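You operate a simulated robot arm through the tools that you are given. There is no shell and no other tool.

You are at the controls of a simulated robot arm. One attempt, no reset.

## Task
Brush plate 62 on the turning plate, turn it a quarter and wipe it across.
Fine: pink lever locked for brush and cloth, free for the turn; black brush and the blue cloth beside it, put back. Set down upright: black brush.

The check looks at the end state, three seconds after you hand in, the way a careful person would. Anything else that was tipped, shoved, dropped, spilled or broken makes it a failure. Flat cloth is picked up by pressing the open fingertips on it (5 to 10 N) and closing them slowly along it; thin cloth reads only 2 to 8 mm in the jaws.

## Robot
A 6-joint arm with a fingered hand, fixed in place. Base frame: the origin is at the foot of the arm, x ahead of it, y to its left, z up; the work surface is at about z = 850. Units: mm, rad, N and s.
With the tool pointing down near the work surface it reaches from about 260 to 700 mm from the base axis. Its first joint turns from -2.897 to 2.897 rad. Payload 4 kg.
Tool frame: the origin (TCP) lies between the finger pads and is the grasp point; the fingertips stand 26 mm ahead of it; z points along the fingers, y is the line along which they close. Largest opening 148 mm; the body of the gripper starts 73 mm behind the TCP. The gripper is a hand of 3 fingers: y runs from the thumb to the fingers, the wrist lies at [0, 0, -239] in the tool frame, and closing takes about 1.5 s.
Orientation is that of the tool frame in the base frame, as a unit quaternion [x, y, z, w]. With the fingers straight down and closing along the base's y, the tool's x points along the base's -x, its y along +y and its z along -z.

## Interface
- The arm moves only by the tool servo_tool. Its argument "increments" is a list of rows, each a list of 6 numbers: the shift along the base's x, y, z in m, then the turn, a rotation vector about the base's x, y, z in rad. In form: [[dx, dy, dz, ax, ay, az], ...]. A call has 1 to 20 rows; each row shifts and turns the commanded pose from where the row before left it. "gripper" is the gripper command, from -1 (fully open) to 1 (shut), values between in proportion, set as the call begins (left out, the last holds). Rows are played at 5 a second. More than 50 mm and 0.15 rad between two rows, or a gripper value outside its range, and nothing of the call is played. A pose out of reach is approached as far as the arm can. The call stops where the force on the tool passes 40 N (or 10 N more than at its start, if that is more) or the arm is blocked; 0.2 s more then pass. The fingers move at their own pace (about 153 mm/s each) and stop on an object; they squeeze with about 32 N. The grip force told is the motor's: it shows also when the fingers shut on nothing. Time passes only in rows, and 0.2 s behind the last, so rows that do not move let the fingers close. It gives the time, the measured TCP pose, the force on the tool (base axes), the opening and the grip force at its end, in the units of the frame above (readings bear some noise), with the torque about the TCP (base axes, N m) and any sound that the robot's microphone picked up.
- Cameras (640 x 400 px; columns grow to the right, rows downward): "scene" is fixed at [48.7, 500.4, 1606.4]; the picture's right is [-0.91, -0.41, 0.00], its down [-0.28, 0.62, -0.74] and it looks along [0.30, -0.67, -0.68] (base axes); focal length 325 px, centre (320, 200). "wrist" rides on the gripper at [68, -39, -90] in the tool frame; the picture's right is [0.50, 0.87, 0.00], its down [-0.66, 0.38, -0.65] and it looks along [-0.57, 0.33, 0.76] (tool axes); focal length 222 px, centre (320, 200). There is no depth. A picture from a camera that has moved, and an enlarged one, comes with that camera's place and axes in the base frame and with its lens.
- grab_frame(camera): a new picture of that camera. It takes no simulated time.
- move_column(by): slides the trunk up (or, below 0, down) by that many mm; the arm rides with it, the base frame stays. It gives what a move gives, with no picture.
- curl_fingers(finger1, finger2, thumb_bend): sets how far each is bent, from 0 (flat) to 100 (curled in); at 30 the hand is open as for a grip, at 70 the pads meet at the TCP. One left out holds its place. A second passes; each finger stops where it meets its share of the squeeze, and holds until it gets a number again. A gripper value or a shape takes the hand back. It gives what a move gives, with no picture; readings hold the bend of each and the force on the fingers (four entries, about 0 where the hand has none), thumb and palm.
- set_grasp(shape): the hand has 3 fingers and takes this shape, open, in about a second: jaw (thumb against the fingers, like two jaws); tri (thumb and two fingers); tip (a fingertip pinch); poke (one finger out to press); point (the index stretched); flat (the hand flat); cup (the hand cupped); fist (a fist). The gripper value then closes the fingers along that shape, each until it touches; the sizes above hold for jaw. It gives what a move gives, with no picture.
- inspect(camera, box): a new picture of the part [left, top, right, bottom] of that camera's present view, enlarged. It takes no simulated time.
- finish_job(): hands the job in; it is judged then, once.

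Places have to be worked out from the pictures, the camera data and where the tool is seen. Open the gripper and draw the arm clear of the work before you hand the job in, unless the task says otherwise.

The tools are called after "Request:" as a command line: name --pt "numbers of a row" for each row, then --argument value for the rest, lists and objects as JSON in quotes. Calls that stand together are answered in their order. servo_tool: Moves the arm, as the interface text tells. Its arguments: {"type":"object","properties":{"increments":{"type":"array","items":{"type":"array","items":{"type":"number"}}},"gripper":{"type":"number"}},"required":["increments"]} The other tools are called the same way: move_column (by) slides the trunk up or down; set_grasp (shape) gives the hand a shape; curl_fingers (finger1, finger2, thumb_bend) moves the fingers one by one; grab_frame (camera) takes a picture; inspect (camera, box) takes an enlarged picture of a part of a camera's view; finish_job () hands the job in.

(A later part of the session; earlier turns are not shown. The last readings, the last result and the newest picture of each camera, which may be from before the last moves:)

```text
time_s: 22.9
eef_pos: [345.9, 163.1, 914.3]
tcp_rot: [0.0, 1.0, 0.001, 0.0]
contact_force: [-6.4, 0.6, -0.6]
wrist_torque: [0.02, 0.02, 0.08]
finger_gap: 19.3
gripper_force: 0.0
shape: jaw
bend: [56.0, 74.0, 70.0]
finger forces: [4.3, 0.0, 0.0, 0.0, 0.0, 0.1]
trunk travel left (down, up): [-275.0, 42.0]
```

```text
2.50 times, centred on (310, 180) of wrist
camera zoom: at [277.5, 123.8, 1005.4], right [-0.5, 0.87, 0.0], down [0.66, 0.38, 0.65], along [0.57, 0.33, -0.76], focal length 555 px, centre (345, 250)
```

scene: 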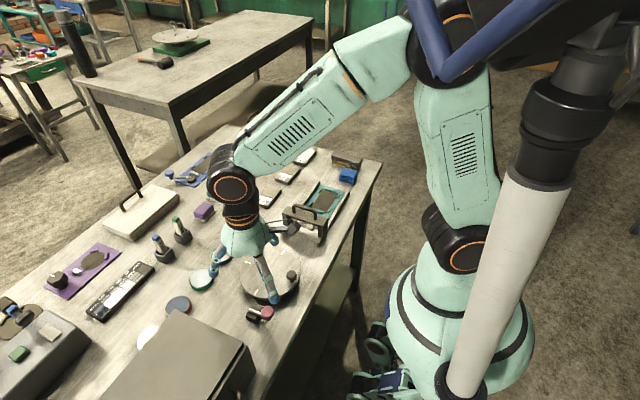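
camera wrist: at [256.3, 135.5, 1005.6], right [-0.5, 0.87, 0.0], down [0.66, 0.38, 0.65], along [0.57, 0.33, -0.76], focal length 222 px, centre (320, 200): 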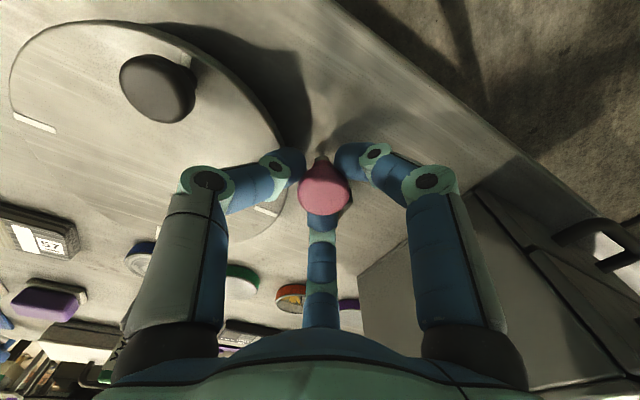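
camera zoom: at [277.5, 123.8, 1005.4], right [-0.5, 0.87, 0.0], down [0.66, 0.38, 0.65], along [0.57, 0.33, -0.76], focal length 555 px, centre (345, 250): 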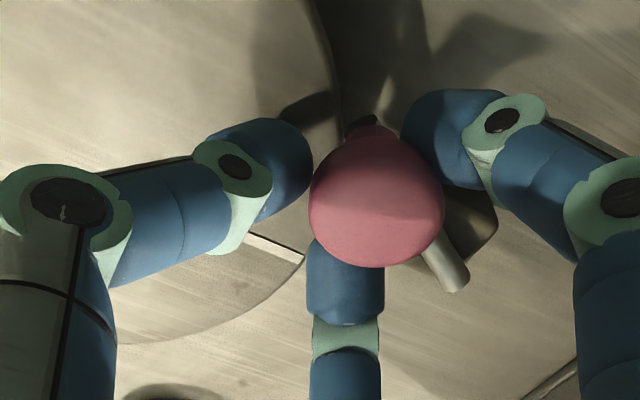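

Force is up to 6 N and finger 1 is yielding, so this is the end stop at about 70°, with the shoe pointing straight at the turntable rim. I release, rise and look at it.

Request:
servo_tool --pt "-0.006 0.0013 0 0 0 0" --pt "0 0 0 0 0 0" --pt "0 0 0 0 0 0" --pt "0 0 0.03 0 0 0" --pt "0 0 0.03 0 0 0" --pt "0 0 0.04 0 0 0" --gripper 0.2

Request:
grab_frame --camera "wrist"

Request:
inspect --camera "wrist" --box '[250, 60, 370, 160]'

Request:
inspect --camera "scene" --box '[220, 240, 300, 330]'

```text
time_s: 24.3
eef_pos: [339.2, 165.1, 1015.7]
tcp_rot: [0.0, 1.0, 0.0, 0.0]
contact_force: [-0.1, -0.5, 0.2]
wrist_torque: [-0.02, -0.02, 0.0]
finger_gap: 59.1
gripper_force: 0.1
shape: jaw
bend: [77.0, 77.0, 70.0]
finger forces: [0.1, 0.1, 0.0, 0.0, 0.0, 0.0]
trunk travel left (down, up): [-275.0, 42.0]
```

```text
taken
camera wrist: at [271.0, 125.5, 1106.3], right [-0.5, 0.87, 0.0], down [0.66, 0.38, 0.65], along [0.57, 0.33, -0.76], focal length 222 px, centre (320, 200)
```

wrist: 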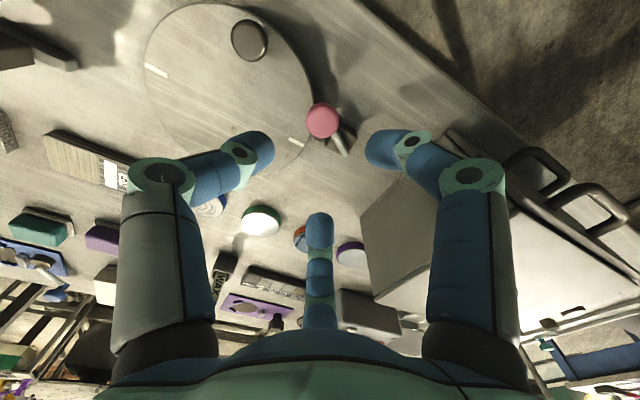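

```text
4.00 times, centred on (310, 110) of wrist
camera zoom: at [271.0, 125.5, 1106.3], right [-0.5, 0.87, 0.0], down [0.66, 0.38, 0.65], along [0.57, 0.33, -0.76], focal length 888 px, centre (360, 560)
```

zoom: 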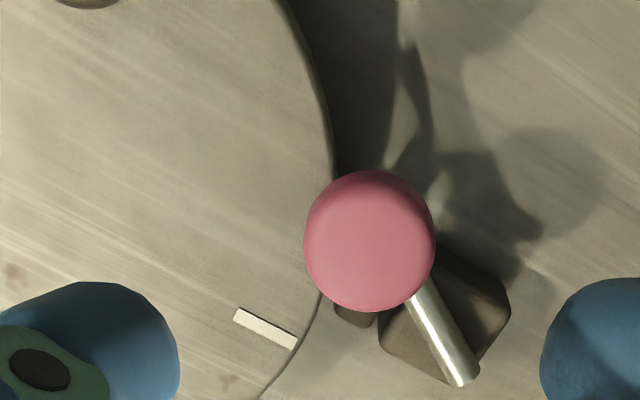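

```text
4.44 times, centred on (260, 285) of scene
camera zoom: at [48.7, 500.4, 1606.4], right [-0.91, -0.41, 0.0], down [-0.28, 0.62, -0.74], along [0.3, -0.67, -0.68], focal length 1446 px, centre (587, -178)
```

zoom: 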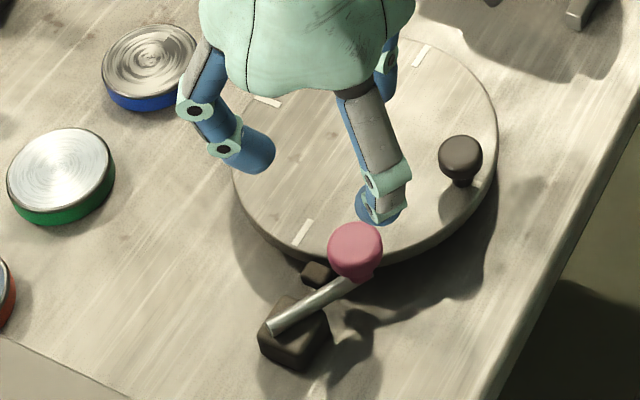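

The shoe now presses on the rim, so the turntable is locked. Next I travel at z≈1030 to above plate 62 to measure it accurately before grasping.

Request:
servo_tool --pt "0.0167 -0.0397 0.004 0 0 0" --pt "0.0167 -0.0397 0.004 0 0 0" --pt "0.0167 -0.0397 0.004 0 0 0" --pt "0.0167 -0.0397 0.004 0 0 0" --pt "0.0167 -0.0397 0 0 0 0" --pt "0.0167 -0.0397 0 0 0 0" --pt "0.0167 -0.0397 0 0 0 0" --pt "0.0167 -0.0397 0 0 0 0" --pt "0.0167 -0.0397 0 0 0 0" --pt "0.0167 -0.0397 0 0 0 0" --pt "0.0167 -0.0397 0 0 0 0" --pt "0.0167 -0.0397 0 0 0 0" --gripper -0.3

Request:
grab_frame --camera "wrist"

Request:
inspect --camera "scene" --box '[215, 220, 315, 330]'

```text
time_s: 26.9
eef_pos: [542.8, -313.0, 1029.2]
tcp_rot: [0.0, 1.0, 0.001, 0.0]
contact_force: [-0.4, -0.1, -0.2]
wrist_torque: [-0.02, 0.02, 0.0]
finger_gap: 95.8
gripper_force: 0.1
shape: jaw
bend: [30.0, 30.0, 70.0]
finger forces: [0.0, 0.0, 0.0, 0.0, 0.1, 0.1]
trunk travel left (down, up): [-275.0, 42.0]
```

```text
taken
camera wrist: at [474.8, -352.6, 1120.9], right [-0.5, 0.87, 0.0], down [0.66, 0.38, 0.65], along [0.57, 0.33, -0.76], focal length 222 px, centre (320, 200)
```

wrist: 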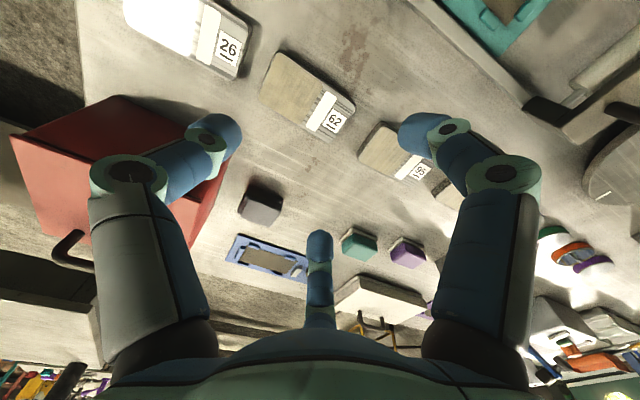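

```text
3.64 times, centred on (265, 275) of scene
camera zoom: at [48.7, 500.4, 1606.4], right [-0.91, -0.41, 0.0], down [-0.28, 0.62, -0.74], along [0.3, -0.67, -0.68], focal length 1183 px, centre (520, -73)
```

zoom: 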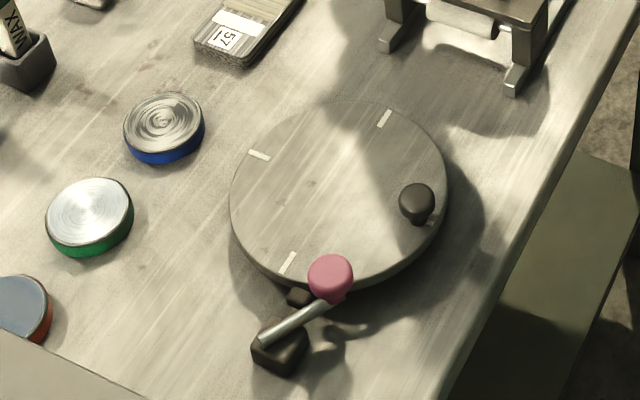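

Plates 26, 62 and 95 are all in view. I enlarge for accurate edge positions.

Request:
inspect --camera "wrist" --box '[200, 20, 440, 180]'

```text
2.50 times, centred on (320, 100) of wrist
camera zoom: at [474.8, -352.6, 1120.9], right [-0.5, 0.87, 0.0], down [0.66, 0.38, 0.65], along [0.57, 0.33, -0.76], focal length 555 px, centre (320, 450)
```

zoom: 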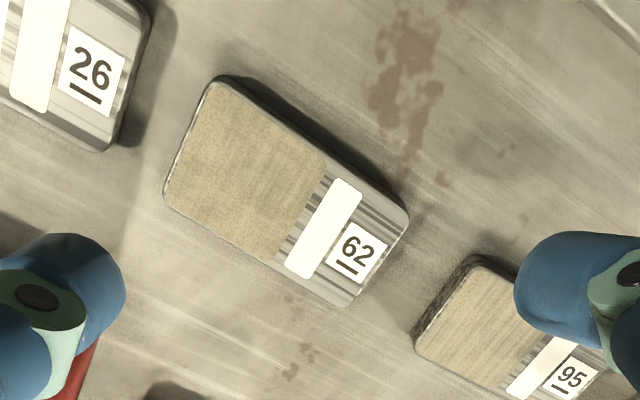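

From the wrist camera: plate 62 spans x 525–573, y -373…-278 (centre ≈ (549, -325)), with a 28 mm gap toward plate 26 and 41 mm toward plate 95. I want the thumb at the label end, so I turn the tool by -180° up here.

Request:
servo_tool --pt "0 0 0 0 0 -0.15" --pt "0 0 0 0 0 -0.15" --pt "0 0 0 0 0 -0.15" --pt "0 0 0 0 0 -0.15" --pt "0 0 0 0 0 -0.15" --pt "0 0 0 0 0 -0.15" --pt "0 0 0 0 0 -0.15" --pt "0 0 0 0 0 -0.15" --pt "0 0 0 0 0 -0.15" --pt "0 0 0 0 0 -0.15" --gripper -0.3

Request:
servo_tool --pt "0 0 0 0 0 -0.15" --pt "0 0 0 0 0 -0.15" --pt "0 0 0 0 0 -0.15" --pt "0 0 0 0 0 -0.15" --pt "0 0 0 0 0 -0.15" --pt "0 0 0 0 0 -0.15" --pt "0 0 0 0 0 -0.15" --pt "0 0 0 0 0 -0.15" --pt "0 0 0 0 0 -0.15" --pt "0 0 0 0 0 -0.15" --pt "0 0 0 0 0 -0.1416" --gripper -0.3

Request:
grab_frame --camera "wrist"

```text
time_s: 29.1
eef_pos: [540.2, -310.9, 1030.2]
tcp_rot: [0.683, 0.731, 0.001, 0.0]
contact_force: [-0.7, 1.1, -0.3]
wrist_torque: [-0.02, -0.01, -0.01]
finger_gap: 95.9
gripper_force: 0.1
shape: jaw
bend: [30.0, 30.0, 70.0]
finger forces: [0.0, 0.1, 0.1, 0.0, 0.0, 0.1]
trunk travel left (down, up): [-275.0, 42.0]
```

```text
time_s: 31.5
eef_pos: [540.5, -312.6, 1030.0]
tcp_rot: [1.0, -0.001, 0.0, 0.0]
contact_force: [-0.2, 0.2, -0.2]
wrist_torque: [0.01, 0.03, -0.02]
finger_gap: 95.6
gripper_force: 0.1
shape: jaw
bend: [30.0, 30.0, 70.0]
finger forces: [0.0, 0.0, 0.1, 0.0, 0.1, 0.1]
trunk travel left (down, up): [-275.0, 42.0]
```

```text
taken
camera wrist: at [607.5, -273.5, 1121.5], right [0.5, -0.87, 0.0], down [-0.66, -0.38, 0.65], along [-0.57, -0.33, -0.76], focal length 222 px, centre (320, 200)
```

wrist: 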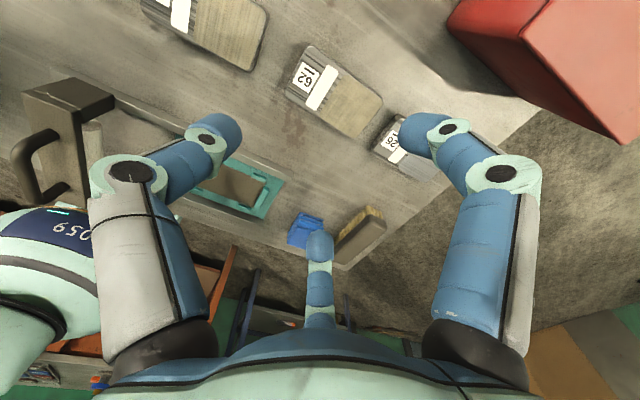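

The rotation worked. I cross-check the plate position from this opposite viewpoint.

Request:
inspect --camera "wrist" --box '[240, 30, 440, 190]'

Request:
inspect --camera "wrist" --box '[260, 190, 410, 280]'

```text
2.50 times, centred on (340, 110) of wrist
camera zoom: at [607.5, -273.5, 1121.5], right [0.5, -0.87, 0.0], down [-0.66, -0.38, 0.65], along [-0.57, -0.33, -0.76], focal length 555 px, centre (270, 425)
```

zoom: 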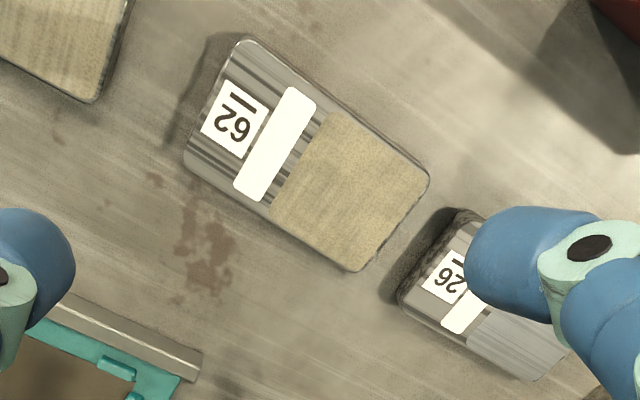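

```text
4.27 times, centred on (335, 235) of wrist
camera zoom: at [607.5, -273.5, 1121.5], right [0.5, -0.87, 0.0], down [-0.66, -0.38, 0.65], along [-0.57, -0.33, -0.76], focal length 948 px, centre (256, 51)
```

zoom: 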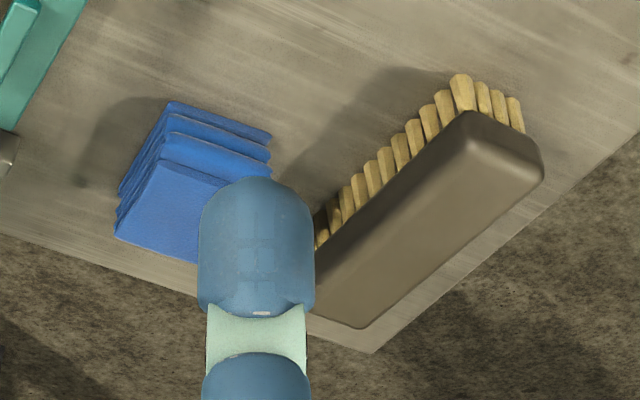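

Both views agree: plate centre (550, -325), about 50×94 mm. I move to TCP (550, -309) so the two fingers take the long sides at its centre and the thumb the label end, with an 84 mm gap. I lower to just above the plate first.

Request:
servo_tool --pt "0.0095 0.003 -0.03 0 0 0" --pt "0 0 -0.03 0 0 0" --pt "0 0 -0.03 0 0 0" --pt "0 0 -0.025 0 0 0" --pt "0 0 -0.01 0 0 0" --pt "0 0 0 0 0 0" --gripper -0.135

Request:
grab_frame --camera "wrist"

Request:
inspect --camera "scene" --box '[225, 130, 345, 220]'

```text
time_s: 32.9
eef_pos: [550.1, -309.5, 904.3]
tcp_rot: [1.0, 0.002, 0.0, 0.0]
contact_force: [0.8, -0.8, 0.4]
wrist_torque: [0.0, 0.02, 0.01]
finger_gap: 84.7
gripper_force: 0.0
shape: jaw
bend: [33.0, 33.0, 70.0]
finger forces: [0.0, 0.0, 0.0, 0.0, 0.0, 0.0]
trunk travel left (down, up): [-275.0, 42.0]
```

```text
taken
camera wrist: at [616.6, -270.3, 995.8], right [0.5, -0.87, 0.0], down [-0.65, -0.38, 0.65], along [-0.57, -0.33, -0.76], focal length 222 px, centre (320, 200)
```

wrist: 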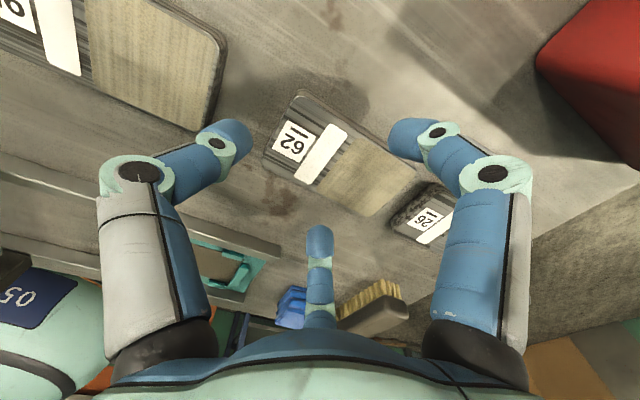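

```text
4.44 times, centred on (285, 175) of scene
camera zoom: at [48.7, 500.4, 1606.4], right [-0.91, -0.41, 0.0], down [-0.28, 0.62, -0.74], along [0.3, -0.67, -0.68], focal length 1446 px, centre (476, 311)
```

zoom: 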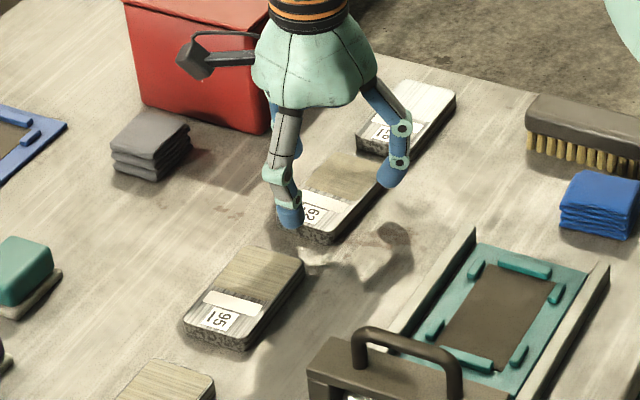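

The thumb sits in the gap between plates 62 and 95, and the fingers clear the sides by about 10 mm. I lower to tips about 3 mm above the table.

Request:
servo_tool --pt "0 0 -0.012 0 0 0" --pt "0 0 -0.008 0 0 0" --pt "0 0 -0.005 0 0 0" --pt "0 0 0 0 0 0" --gripper -0.135

Request:
grab_frame --camera "wrist"

Request:
inspect --camera "scene" --box '[235, 140, 325, 210]'

```text
time_s: 33.9
eef_pos: [549.5, -308.8, 878.9]
tcp_rot: [1.0, 0.001, 0.0, 0.0]
contact_force: [-0.2, -0.1, 0.6]
wrist_torque: [-0.03, 0.0, 0.04]
finger_gap: 84.5
gripper_force: 0.1
shape: jaw
bend: [33.0, 33.0, 70.0]
finger forces: [0.0, 0.0, 0.0, 0.1, 0.0, 0.1]
trunk travel left (down, up): [-275.0, 42.0]
```

```text
taken
camera wrist: at [616.8, -270.2, 970.9], right [0.5, -0.87, 0.0], down [-0.65, -0.38, 0.65], along [-0.57, -0.33, -0.76], focal length 222 px, centre (320, 200)
```

wrist: 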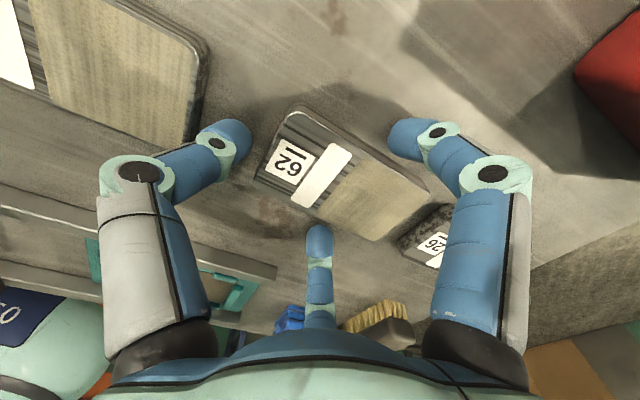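

```text
5.71 times, centred on (280, 175) of scene
camera zoom: at [48.7, 500.4, 1606.4], right [-0.91, -0.41, 0.0], down [-0.28, 0.62, -0.74], along [0.3, -0.67, -0.68], focal length 1859 px, centre (549, 343)
```

zoom: 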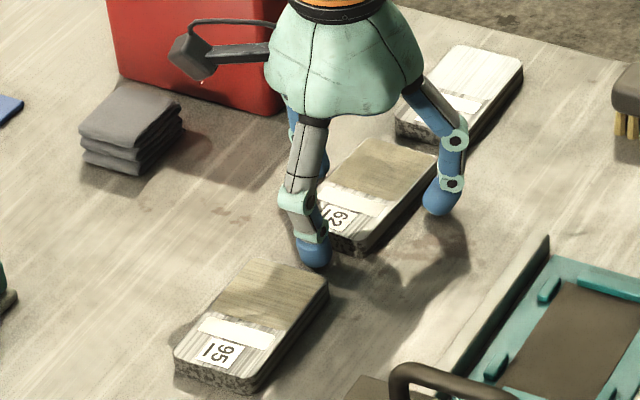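

The fingers are around the plate with no contact. I close on it now.

Request:
servo_tool --pt "0 0 0 0 0 0" --pt "0 0 0 0 0 0" --pt "0 0 0 0 0 0" --pt "0 0 0 0 0 0" --pt "0 0 0 0 0 0" --pt "0 0 0 0 0 0" --gripper 1

Request:
grab_frame --camera "wrist"

```text
time_s: 35.3
eef_pos: [549.9, -309.4, 879.5]
tcp_rot: [1.0, 0.001, 0.0, 0.001]
contact_force: [0.7, 0.3, 0.3]
wrist_torque: [0.05, -0.02, 0.03]
finger_gap: 58.6
gripper_force: 31.5
shape: jaw
bend: [77.0, 77.0, 70.0]
finger forces: [26.1, 24.8, 0.1, 0.0, 29.1, 0.0]
trunk travel left (down, up): [-275.0, 42.0]
```

```text
taken
camera wrist: at [616.9, -270.4, 970.7], right [0.5, -0.87, 0.0], down [-0.65, -0.38, 0.65], along [-0.57, -0.33, -0.76], focal length 222 px, centre (320, 200)
```

wrist: 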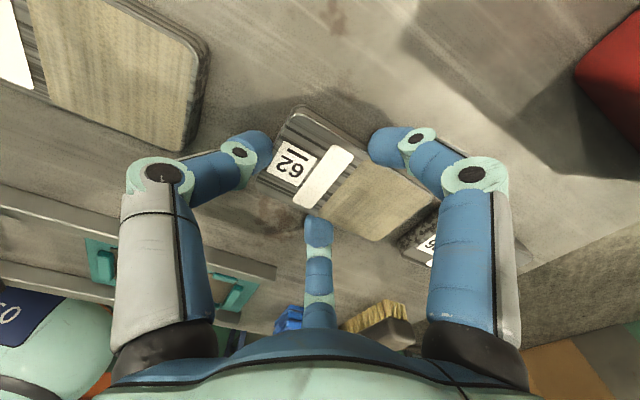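

All three digits hold with about 25–29 N each at a 58.6 mm gap. I lift slowly.

Request:
servo_tool --pt "0 0 0.01 0 0 0" --pt "0 0 0.02 0 0 0" --pt "0 0 0.03 0 0 0" --pt "0 0 0.04 0 0 0" --pt "0 0 0.04 0 0 0" --pt "0 0 0 0 0 0" --gripper 1

Request:
grab_frame --camera "wrist"

Request:
inspect --camera "scene" --box '[215, 100, 345, 200]'

```text
time_s: 36.7
eef_pos: [551.0, -310.3, 1020.6]
tcp_rot: [1.0, 0.0, 0.0, 0.0]
contact_force: [-0.5, -0.8, -6.6]
wrist_torque: [0.09, 0.02, 0.01]
finger_gap: 58.6
gripper_force: 32.2
shape: jaw
bend: [77.0, 77.0, 70.0]
finger forces: [26.5, 24.9, 0.0, 0.1, 28.6, 0.0]
trunk travel left (down, up): [-275.0, 42.0]
```

```text
taken
camera wrist: at [617.7, -271.2, 1111.3], right [0.5, -0.87, 0.0], down [-0.65, -0.38, 0.65], along [-0.57, -0.33, -0.76], focal length 222 px, centre (320, 200)
```

wrist: 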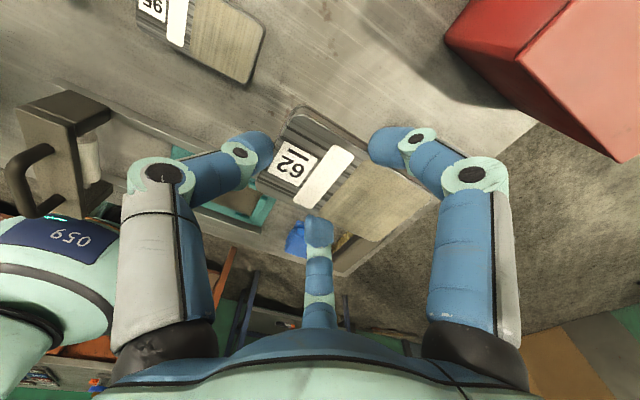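

```text
4.00 times, centred on (280, 150) of scene
camera zoom: at [48.7, 500.4, 1606.4], right [-0.91, -0.41, 0.0], down [-0.28, 0.62, -0.74], along [0.3, -0.67, -0.68], focal length 1301 px, centre (480, 400)
```

zoom: 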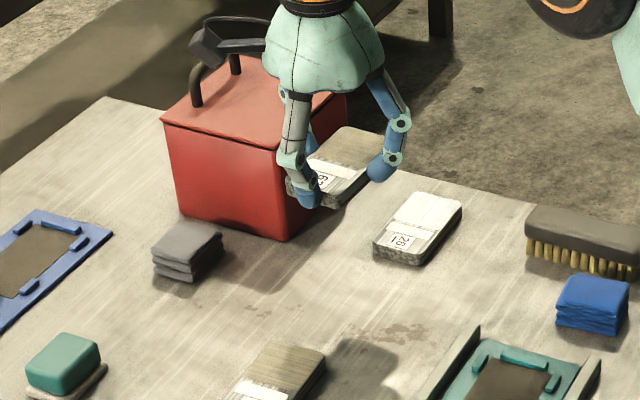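

Plate 62 is held level (about 0.65 kg). I carry it at z≈1040 to above the turntable.

Request:
servo_tool --pt "-0.005 0.012 0.02 0 0 0" --pt "-0.0155 0.039 0 0 0 0" --pt "-0.0155 0.039 0 0 0 0" --pt "-0.0155 0.039 0 0 0 0" --pt "-0.0155 0.039 0 0 0 0" --pt "-0.0155 0.039 0 0 0 0" --pt "-0.0155 0.039 0 0 0 0" --pt "-0.0155 0.039 0 0 0 0" --pt "-0.0155 0.039 0 0 0 0" --pt "-0.0155 0.039 0 0 0 0" --pt "-0.0155 0.039 0 0 0 0" --pt "-0.011 0.013 0 0 0 0" --pt "0 0 0 0 0 0" --gripper 1

Request:
grab_frame --camera "wrist"

Request:
inspect --camera "scene" --box '[210, 190, 330, 320]'

```text
time_s: 39.5
eef_pos: [378.7, 106.4, 1039.1]
tcp_rot: [1.0, 0.001, 0.0, 0.0]
contact_force: [-0.7, 0.6, -6.4]
wrist_torque: [0.08, 0.01, -0.02]
finger_gap: 57.7
gripper_force: 31.7
shape: jaw
bend: [77.0, 77.0, 70.0]
finger forces: [26.4, 24.7, 0.1, 0.0, 28.4, 0.0]
trunk travel left (down, up): [-275.0, 42.0]
```

```text
taken
camera wrist: at [445.8, 145.1, 1131.2], right [0.5, -0.87, 0.0], down [-0.65, -0.38, 0.65], along [-0.57, -0.33, -0.76], focal length 222 px, centre (320, 200)
```

wrist: 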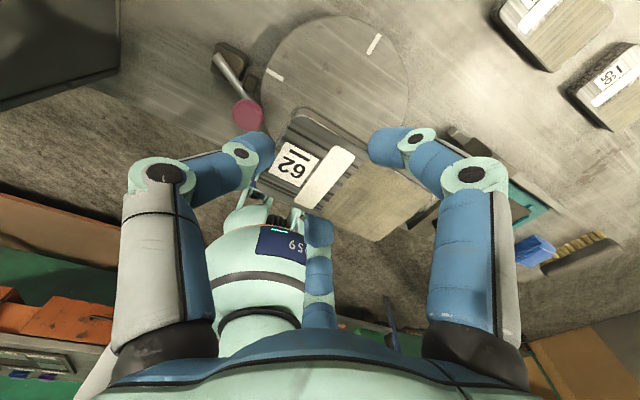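

```text
3.08 times, centred on (270, 255) of scene
camera zoom: at [48.7, 500.4, 1606.4], right [-0.91, -0.41, 0.0], down [-0.28, 0.62, -0.74], along [0.3, -0.67, -0.68], focal length 1001 px, centre (474, 31)
```

zoom: 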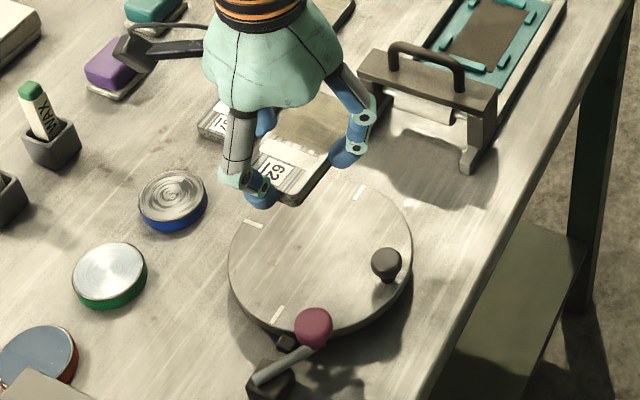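

The turntable centre measures (378.5, 88.4), with its top at about z=880. With the plate centre 15.6 mm behind the TCP, I go to TCP y≈104 and descend to just above contact (z≈914).

Request:
servo_tool --pt "0 -0.002 -0.03 0 0 0" --pt "0 0 -0.03 0 0 0" --pt "0 0 -0.03 0 0 0" --pt "0 0 -0.025 0 0 0" --pt "0 0 -0.009 0 0 0" --pt "0 0 0 0 0 0" --gripper 1

Request:
grab_frame --camera "wrist"

Request:
inspect --camera "scene" --box '[210, 220, 330, 330]'

```text
time_s: 40.9
eef_pos: [379.0, 103.8, 917.0]
tcp_rot: [1.0, 0.001, 0.0, 0.0]
contact_force: [0.1, -0.2, -5.7]
wrist_torque: [0.11, 0.01, 0.01]
finger_gap: 57.7
gripper_force: 32.2
shape: jaw
bend: [77.0, 77.0, 70.0]
finger forces: [26.4, 24.7, 0.1, 0.1, 28.0, 0.0]
trunk travel left (down, up): [-275.0, 42.0]
```

```text
taken
camera wrist: at [446.2, 142.8, 1007.3], right [0.5, -0.87, 0.0], down [-0.65, -0.38, 0.65], along [-0.57, -0.33, -0.76], focal length 222 px, centre (320, 200)
```

wrist: 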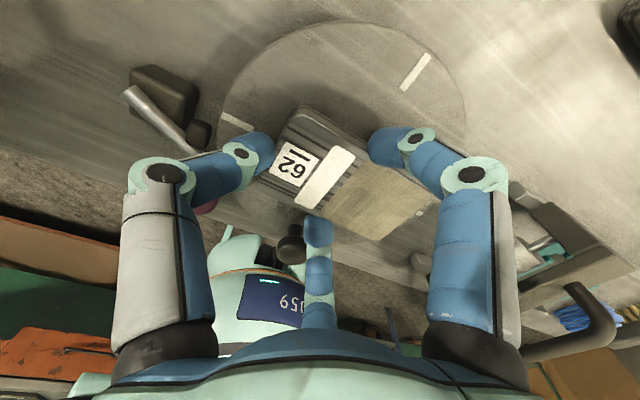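

```text
3.64 times, centred on (270, 275) of scene
camera zoom: at [48.7, 500.4, 1606.4], right [-0.91, -0.41, 0.0], down [-0.28, 0.62, -0.74], along [0.3, -0.67, -0.68], focal length 1183 px, centre (502, -73)
```

zoom: 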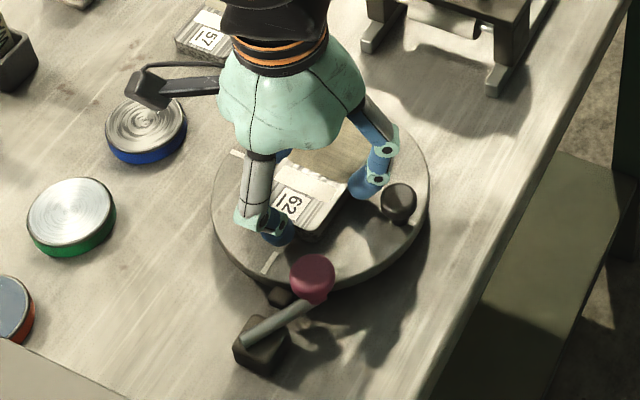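

Well placed over the centre and clear of both knobs. I lower in small steps and watch for the support force.

Request:
servo_tool --pt "0 0 -0.002 0 0 0" --pt "0 0 -0.002 0 0 0" --pt "0 0 0 0 0 0" --gripper 1

Request:
servo_tool --pt "0 0 -0.0015 0 0 0" --pt "0 0 -0.0015 0 0 0" --pt "0 0 0 0 0 0" --gripper 1

```text
time_s: 41.7
eef_pos: [379.4, 104.9, 911.7]
tcp_rot: [1.0, 0.0, 0.0, 0.0]
contact_force: [-0.8, -0.9, -6.3]
wrist_torque: [0.11, 0.01, 0.0]
finger_gap: 57.8
gripper_force: 32.2
shape: jaw
bend: [77.0, 77.0, 70.0]
finger forces: [26.4, 24.8, 0.0, 0.0, 27.9, 0.0]
trunk travel left (down, up): [-275.0, 42.0]
```

```text
time_s: 42.5
eef_pos: [379.1, 103.8, 909.9]
tcp_rot: [1.0, 0.001, 0.001, 0.0]
contact_force: [-0.2, 0.6, 6.5]
wrist_torque: [0.02, -0.04, 0.0]
finger_gap: 57.6
gripper_force: 32.3
shape: jaw
bend: [77.0, 77.0, 70.0]
finger forces: [27.0, 25.5, 0.1, 0.0, 29.3, 0.0]
trunk travel left (down, up): [-275.0, 42.0]
```

Contact at TCP z≈910 (turntable top ≈ 880.5). I release with a small opening and rise straight up.

Request:
servo_tool --pt "0 0 0 0 0 0" --pt "0 0 0 0 0 0" --pt "0 0 0 0 0 0" --gripper 0.04

Request:
servo_tool --pt "0 0 0.01 0 0 0" --pt "0 0 0.02 0 0 0" --pt "0 0 0.03 0 0 0" --pt "0 0 0.04 0 0 0" --pt "0 0 0.04 0 0 0" --gripper 0.04

Request:
grab_frame --camera "wrist"

Request:
inspect --camera "scene" --box '[210, 220, 330, 330]'

```text
time_s: 43.3
eef_pos: [379.3, 104.5, 909.1]
tcp_rot: [1.0, 0.001, 0.0, 0.0]
contact_force: [0.5, -0.3, 0.7]
wrist_torque: [-0.01, 0.0, -0.01]
finger_gap: 70.7
gripper_force: 0.0
shape: jaw
bend: [37.0, 37.0, 70.0]
finger forces: [0.2, 0.0, 0.0, 0.0, 0.0, 0.0]
trunk travel left (down, up): [-275.0, 42.0]
```

```text
time_s: 44.5
eef_pos: [379.5, 105.0, 1050.9]
tcp_rot: [1.0, -0.001, -0.001, 0.001]
contact_force: [0.3, 0.1, -1.1]
wrist_torque: [-0.01, 0.01, 0.03]
finger_gap: 70.8
gripper_force: 0.1
shape: jaw
bend: [37.0, 37.0, 70.0]
finger forces: [0.1, 0.0, 0.0, 0.1, 0.1, 0.0]
trunk travel left (down, up): [-275.0, 42.0]
```

```text
taken
camera wrist: at [445.9, 143.9, 1141.5], right [0.5, -0.87, 0.0], down [-0.66, -0.38, 0.65], along [-0.57, -0.33, -0.76], focal length 222 px, centre (320, 200)
```

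wrist: 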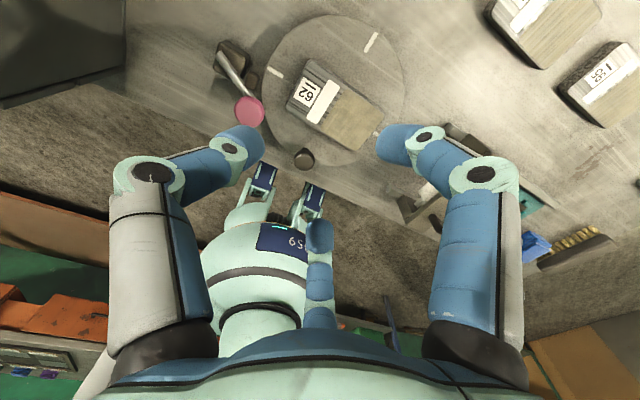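

```text
3.64 times, centred on (270, 275) of scene
camera zoom: at [48.7, 500.4, 1606.4], right [-0.91, -0.41, 0.0], down [-0.28, 0.62, -0.74], along [0.3, -0.67, -0.68], focal length 1183 px, centre (502, -73)
```

zoom: 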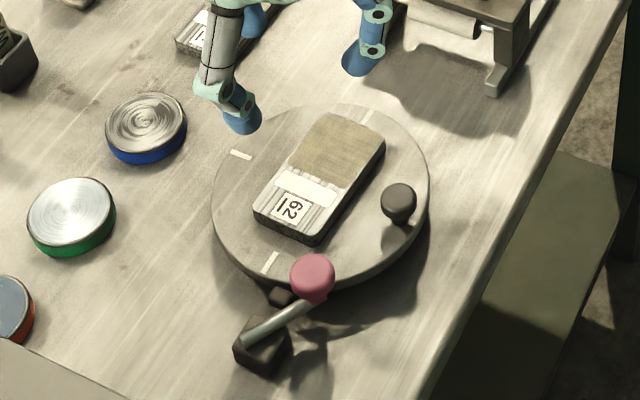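

Plate 62 sits flat and centred on the locked turntable. Now the brush: I fly at z≈1060 to near (380, -435) and look.

Request:
servo_tool --pt "0 -0.045 0.005 0 0 0" --pt "0 -0.045 0.005 0 0 0" --pt "0 -0.045 0 0 0 0" --pt "0 -0.045 0 0 0 0" --pt "0 -0.045 0 0 0 0" --pt "0 -0.045 0 0 0 0" --pt "0 -0.045 0 0 0 0" --pt "0 -0.045 0 0 0 0" --pt "0 -0.045 0 0 0 0" --pt "0 -0.045 0 0 0 0" --pt "0 -0.045 0 0 0 0" --pt "0 -0.045 0 0 0 0" --pt "0 0 0 0 0 0" --gripper -0.2

Request:
grab_frame --camera "wrist"

Request:
inspect --camera "wrist" --box '[220, 40, 440, 200]'

Request:
inspect --camera "scene" --box '[270, 100, 390, 200]'

```text
time_s: 47.3
eef_pos: [378.9, -435.6, 1059.1]
tcp_rot: [1.0, 0.001, 0.0, -0.001]
contact_force: [1.2, -0.8, 0.2]
wrist_torque: [-0.02, -0.02, 0.0]
finger_gap: 88.0
gripper_force: 0.1
shape: jaw
bend: [32.0, 32.0, 70.0]
finger forces: [0.0, 0.0, 0.0, 0.0, 0.0, 0.0]
trunk travel left (down, up): [-275.0, 42.0]
```

```text
taken
camera wrist: at [446.2, -397.1, 1150.6], right [0.5, -0.87, 0.0], down [-0.66, -0.38, 0.65], along [-0.57, -0.33, -0.76], focal length 222 px, centre (320, 200)
```

wrist: 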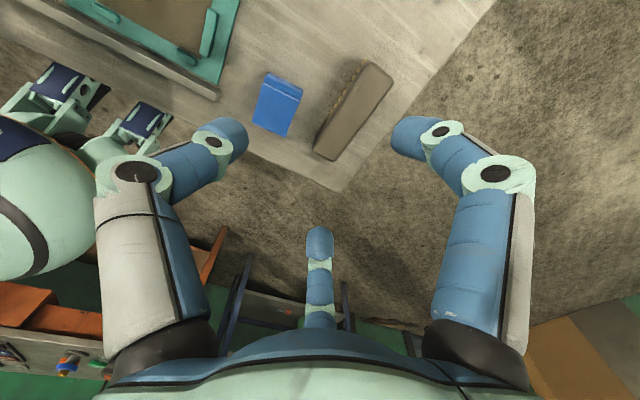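

```text
2.50 times, centred on (330, 120) of wrist
camera zoom: at [446.2, -397.1, 1150.6], right [0.5, -0.87, 0.0], down [-0.66, -0.38, 0.65], along [-0.57, -0.33, -0.76], focal length 555 px, centre (295, 400)
```

zoom: 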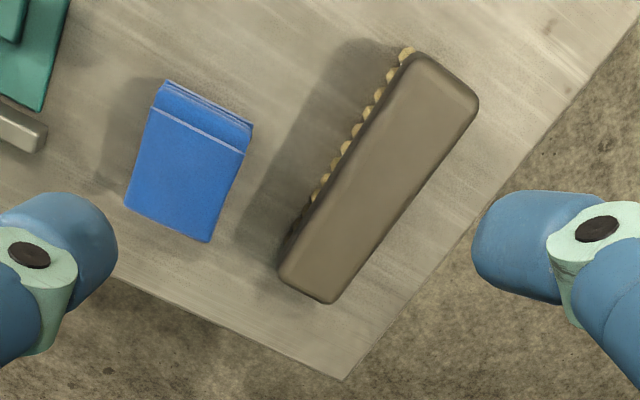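

```text
4.00 times, centred on (330, 150) of scene
camera zoom: at [48.7, 500.4, 1606.4], right [-0.91, -0.41, 0.0], down [-0.28, 0.62, -0.74], along [0.3, -0.67, -0.68], focal length 1301 px, centre (280, 400)
```

zoom: 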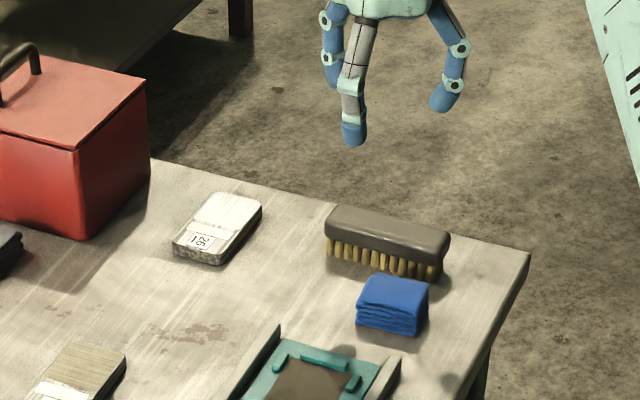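

Brush: about 110 mm along x, 30 mm wide, centre near (380, -476). I need its top height, so I move lower and closer for a second view.

Request:
servo_tool --pt "0 -0.015 -0.03 0 0 0" --pt "0 -0.015 -0.03 0 0 0" --pt "0 0 -0.02 0 0 0" --pt "0 0 0 0 0 0" --gripper -0.2

Request:
grab_frame --camera "wrist"

Request:
inspect --camera "wrist" --box '[220, 60, 440, 220]'

Request:
inspect --camera "scene" --box '[310, 130, 380, 190]'

```text
time_s: 48.3
eef_pos: [378.0, -466.1, 979.8]
tcp_rot: [1.0, 0.0, 0.001, -0.001]
contact_force: [-0.4, -1.0, -0.9]
wrist_torque: [-0.03, 0.01, 0.01]
finger_gap: 88.3
gripper_force: 0.0
shape: jaw
bend: [32.0, 32.0, 70.0]
finger forces: [0.0, 0.0, 0.1, 0.0, 0.0, 0.1]
trunk travel left (down, up): [-275.0, 42.0]
```

```text
taken
camera wrist: at [446.0, -426.6, 1070.6], right [0.5, -0.87, 0.0], down [-0.65, -0.38, 0.65], along [-0.57, -0.33, -0.76], focal length 222 px, centre (320, 200)
```

wrist: 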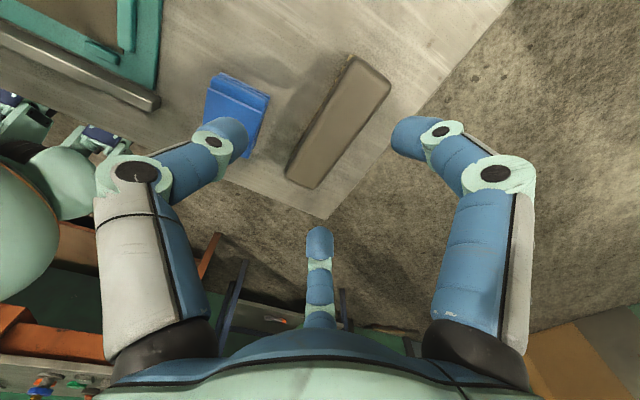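

```text
2.50 times, centred on (330, 140) of wrist
camera zoom: at [446.0, -426.6, 1070.6], right [0.5, -0.87, 0.0], down [-0.65, -0.38, 0.65], along [-0.57, -0.33, -0.76], focal length 555 px, centre (295, 350)
```

zoom: 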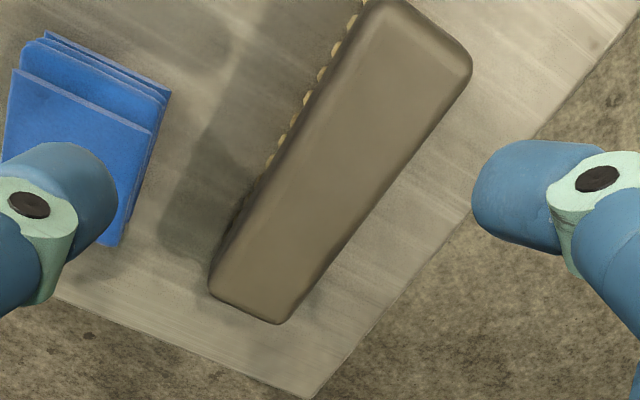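

```text
6.67 times, centred on (345, 160) of scene
camera zoom: at [48.7, 500.4, 1606.4], right [-0.91, -0.41, 0.0], down [-0.28, 0.62, -0.74], along [0.3, -0.67, -0.68], focal length 2169 px, centre (153, 467)
```

zoom: 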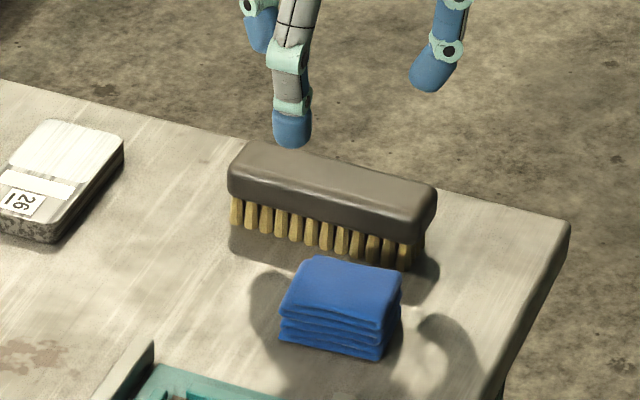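

Triangulation gives the brush top at z≈895, x 322–433, y -491…-460, with the axis along x. I grip it with the thumb on the +y side and both fingers on the -y side: TCP (378, -484.5), descending to z=900 with a 72 mm gap.

Request:
servo_tool --pt "0 -0.018 -0.01 0 0 0" --pt "0 0 -0.02 0 0 0" --pt "0 0 -0.02 0 0 0" --pt "0 0 -0.015 0 0 0" --pt "0 0 0 0 0 0" --gripper 0.027

Request:
grab_frame --camera "wrist"

Request:
inspect --camera "scene" --box '[310, 120, 380, 190]'

```text
time_s: 49.5
eef_pos: [378.0, -483.7, 914.2]
tcp_rot: [1.0, 0.001, 0.0, 0.0]
contact_force: [0.1, 0.5, -0.3]
wrist_torque: [-0.04, 0.04, -0.03]
finger_gap: 72.3
gripper_force: 0.1
shape: jaw
bend: [37.0, 37.0, 70.0]
finger forces: [0.0, 0.1, 0.0, 0.0, 0.0, 0.0]
trunk travel left (down, up): [-275.0, 42.0]
```

```text
taken
camera wrist: at [445.7, -444.6, 1005.6], right [0.5, -0.87, 0.0], down [-0.65, -0.38, 0.65], along [-0.57, -0.33, -0.76], focal length 222 px, centre (320, 200)
```

wrist: 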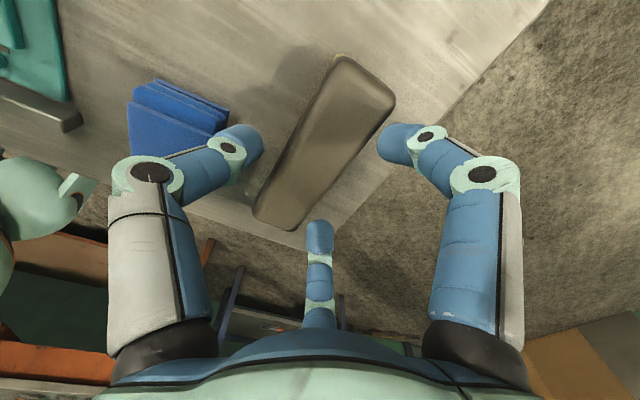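

```text
5.71 times, centred on (345, 155) of scene
camera zoom: at [48.7, 500.4, 1606.4], right [-0.91, -0.41, 0.0], down [-0.28, 0.62, -0.74], along [0.3, -0.67, -0.68], focal length 1859 px, centre (177, 457)
```

zoom: 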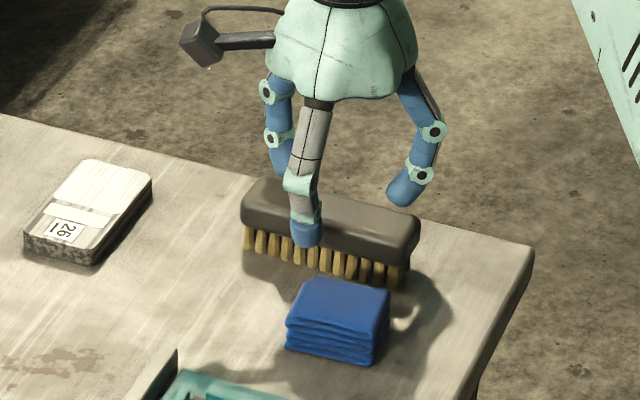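

Geometry looks right. I lower the last 14 mm and close on the brush body.

Request:
servo_tool --pt "0 0 -0.007 0 0 0" --pt "0 0 -0.007 0 0 0" --pt "0 0 0 0 0 0" --gripper 0.027

Request:
servo_tool --pt "0 0 0 0 0 0" --pt "0 0 0 0 0 0" --pt "0 0 0 0 0 0" --pt "0 0 0 0 0 0" --pt "0 0 0 0 0 0" --pt "0 0 0 0 0 0" --gripper 1

Request:
grab_frame --camera "wrist"

Request:
inspect --camera "scene" --box '[310, 120, 380, 190]'

```text
time_s: 50.3
eef_pos: [377.8, -483.0, 900.0]
tcp_rot: [1.0, 0.001, 0.001, -0.001]
contact_force: [-0.6, 0.5, 0.6]
wrist_torque: [-0.03, 0.02, -0.04]
finger_gap: 72.3
gripper_force: 0.1
shape: jaw
bend: [37.0, 37.0, 70.0]
finger forces: [0.0, 0.0, 0.1, 0.0, 0.0, 0.0]
trunk travel left (down, up): [-275.0, 42.0]
```

```text
time_s: 51.7
eef_pos: [379.2, -483.1, 900.1]
tcp_rot: [1.0, 0.001, 0.0, 0.0]
contact_force: [0.0, -0.2, 0.1]
wrist_torque: [0.01, -0.01, -0.03]
finger_gap: 36.1
gripper_force: 32.2
shape: jaw
bend: [79.0, 78.0, 70.0]
finger forces: [25.8, 25.5, 0.0, 0.0, 35.3, 0.0]
trunk travel left (down, up): [-275.0, 42.0]
```

```text
taken
camera wrist: at [445.7, -444.9, 991.4], right [0.5, -0.87, 0.0], down [-0.65, -0.38, 0.65], along [-0.57, -0.33, -0.76], focal length 222 px, centre (320, 200)
```

wrist: 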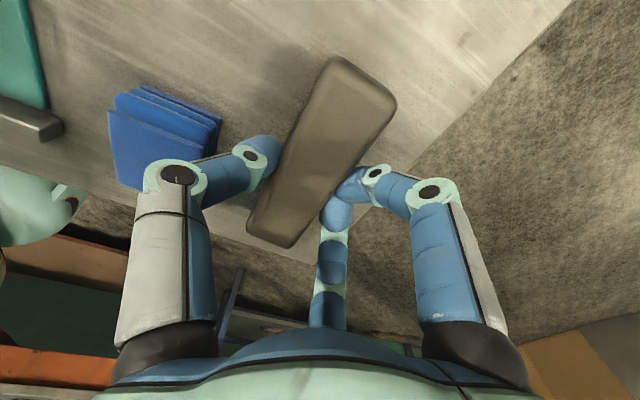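

```text
5.71 times, centred on (345, 155) of scene
camera zoom: at [48.7, 500.4, 1606.4], right [-0.91, -0.41, 0.0], down [-0.28, 0.62, -0.74], along [0.3, -0.67, -0.68], focal length 1859 px, centre (177, 457)
```

zoom: 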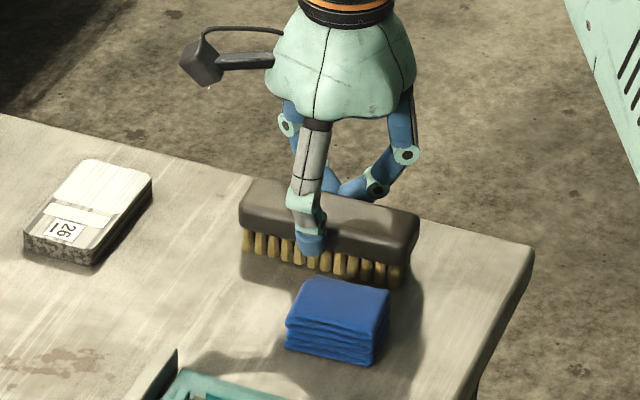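

The fingers settled opposite the thumb with about 26/26/35 N at a 36 mm gap. I note the brush's home TCP: (379, -483, 900). I lift gently.

Request:
servo_tool --pt "0 0 0.005 0 0 0" --pt "0 0 0.015 0 0 0" --pt "0 0 0.03 0 0 0" --pt "0 0 0.03 0 0 0" --pt "0 0 0.03 0 0 0" --pt "0 0 0.03 0 0 0" --pt "0 0 0 0 0 0" --gripper 1

Request:
grab_frame --camera "wrist"

Request:
inspect --camera "scene" --box '[300, 80, 390, 180]'

```text
time_s: 53.3
eef_pos: [379.0, -485.2, 1041.5]
tcp_rot: [1.0, 0.0, 0.001, 0.0]
contact_force: [0.2, -0.3, -1.9]
wrist_torque: [-0.01, 0.02, 0.0]
finger_gap: 35.5
gripper_force: 32.0
shape: jaw
bend: [79.0, 78.0, 70.0]
finger forces: [26.6, 26.2, 0.1, 0.0, 35.2, 0.0]
trunk travel left (down, up): [-275.0, 42.0]
```

```text
taken
camera wrist: at [445.0, -446.1, 1132.6], right [0.5, -0.87, 0.0], down [-0.66, -0.38, 0.65], along [-0.57, -0.33, -0.76], focal length 222 px, centre (320, 200)
```

wrist: 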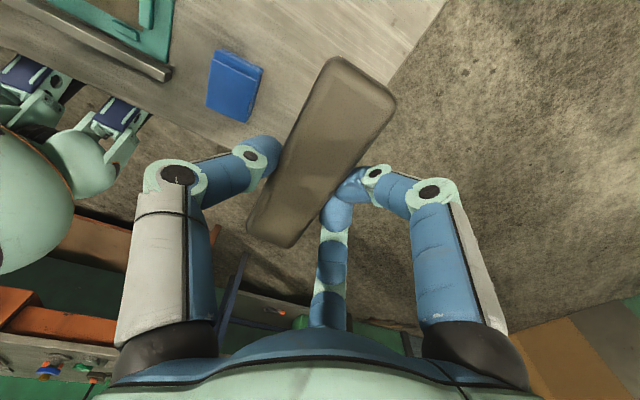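

```text
4.00 times, centred on (345, 130) of scene
camera zoom: at [48.7, 500.4, 1606.4], right [-0.91, -0.41, 0.0], down [-0.28, 0.62, -0.74], along [0.3, -0.67, -0.68], focal length 1301 px, centre (220, 480)
```

zoom: 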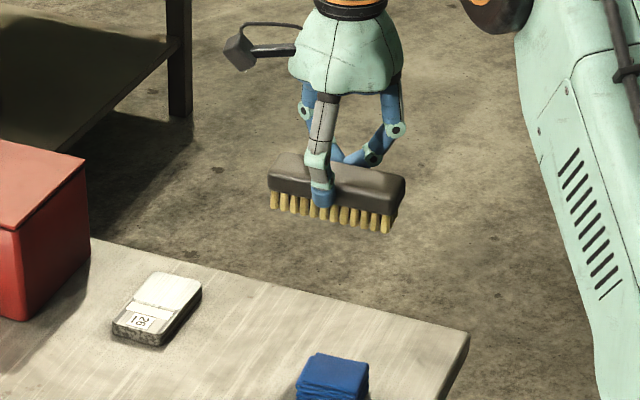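

The brush hangs level and bristles down; its bottom is 50 mm below the TCP. I carry it to above the +y end of plate 62.

Request:
servo_tool --pt "0.0008 0.0464 0.002 0 0 0" --pt "0.0008 0.0464 0.002 0 0 0" --pt "0.0008 0.0464 0.002 0 0 0" --pt "0.0008 0.0464 0.002 0 0 0" --pt "0.0008 0.0464 0 0 0 0" --pt "0.0008 0.0464 0 0 0 0" --pt "0.0008 0.0464 0 0 0 0" --pt "0.0008 0.0464 0 0 0 0" --pt "0.0008 0.0464 0 0 0 0" --pt "0.0008 0.0464 0 0 0 0" --pt "0.0008 0.0464 0 0 0 0" --pt "0.0008 0.0464 0 0 0 0" --pt "0.0008 0.0464 0 0 0 0" --pt "0 0 0 0 0 0" --gripper 1

Request:
grab_frame --camera "wrist"

Request:
inspect --camera "scene" --box '[210, 190, 330, 320]'

```text
time_s: 56.3
eef_pos: [388.4, 118.7, 1048.7]
tcp_rot: [1.0, 0.001, 0.0, 0.0]
contact_force: [-1.2, 0.4, -1.3]
wrist_torque: [0.01, -0.02, -0.03]
finger_gap: 35.4
gripper_force: 32.2
shape: jaw
bend: [79.0, 78.0, 70.0]
finger forces: [30.5, 28.8, 0.1, 0.1, 35.0, 0.1]
trunk travel left (down, up): [-275.0, 42.0]
```

```text
taken
camera wrist: at [455.3, 157.7, 1139.7], right [0.5, -0.87, 0.0], down [-0.66, -0.38, 0.65], along [-0.57, -0.33, -0.76], focal length 222 px, centre (320, 200)
```

wrist: 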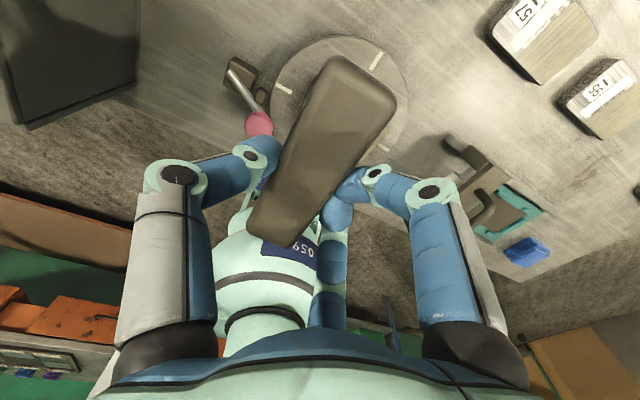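

```text
3.08 times, centred on (270, 255) of scene
camera zoom: at [48.7, 500.4, 1606.4], right [-0.91, -0.41, 0.0], down [-0.28, 0.62, -0.74], along [0.3, -0.67, -0.68], focal length 1001 px, centre (474, 31)
```

zoom: 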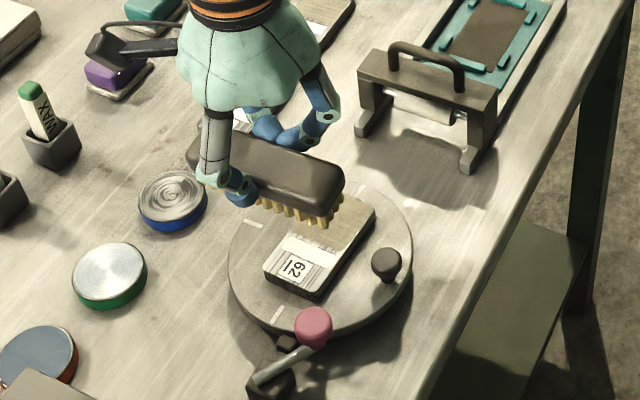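

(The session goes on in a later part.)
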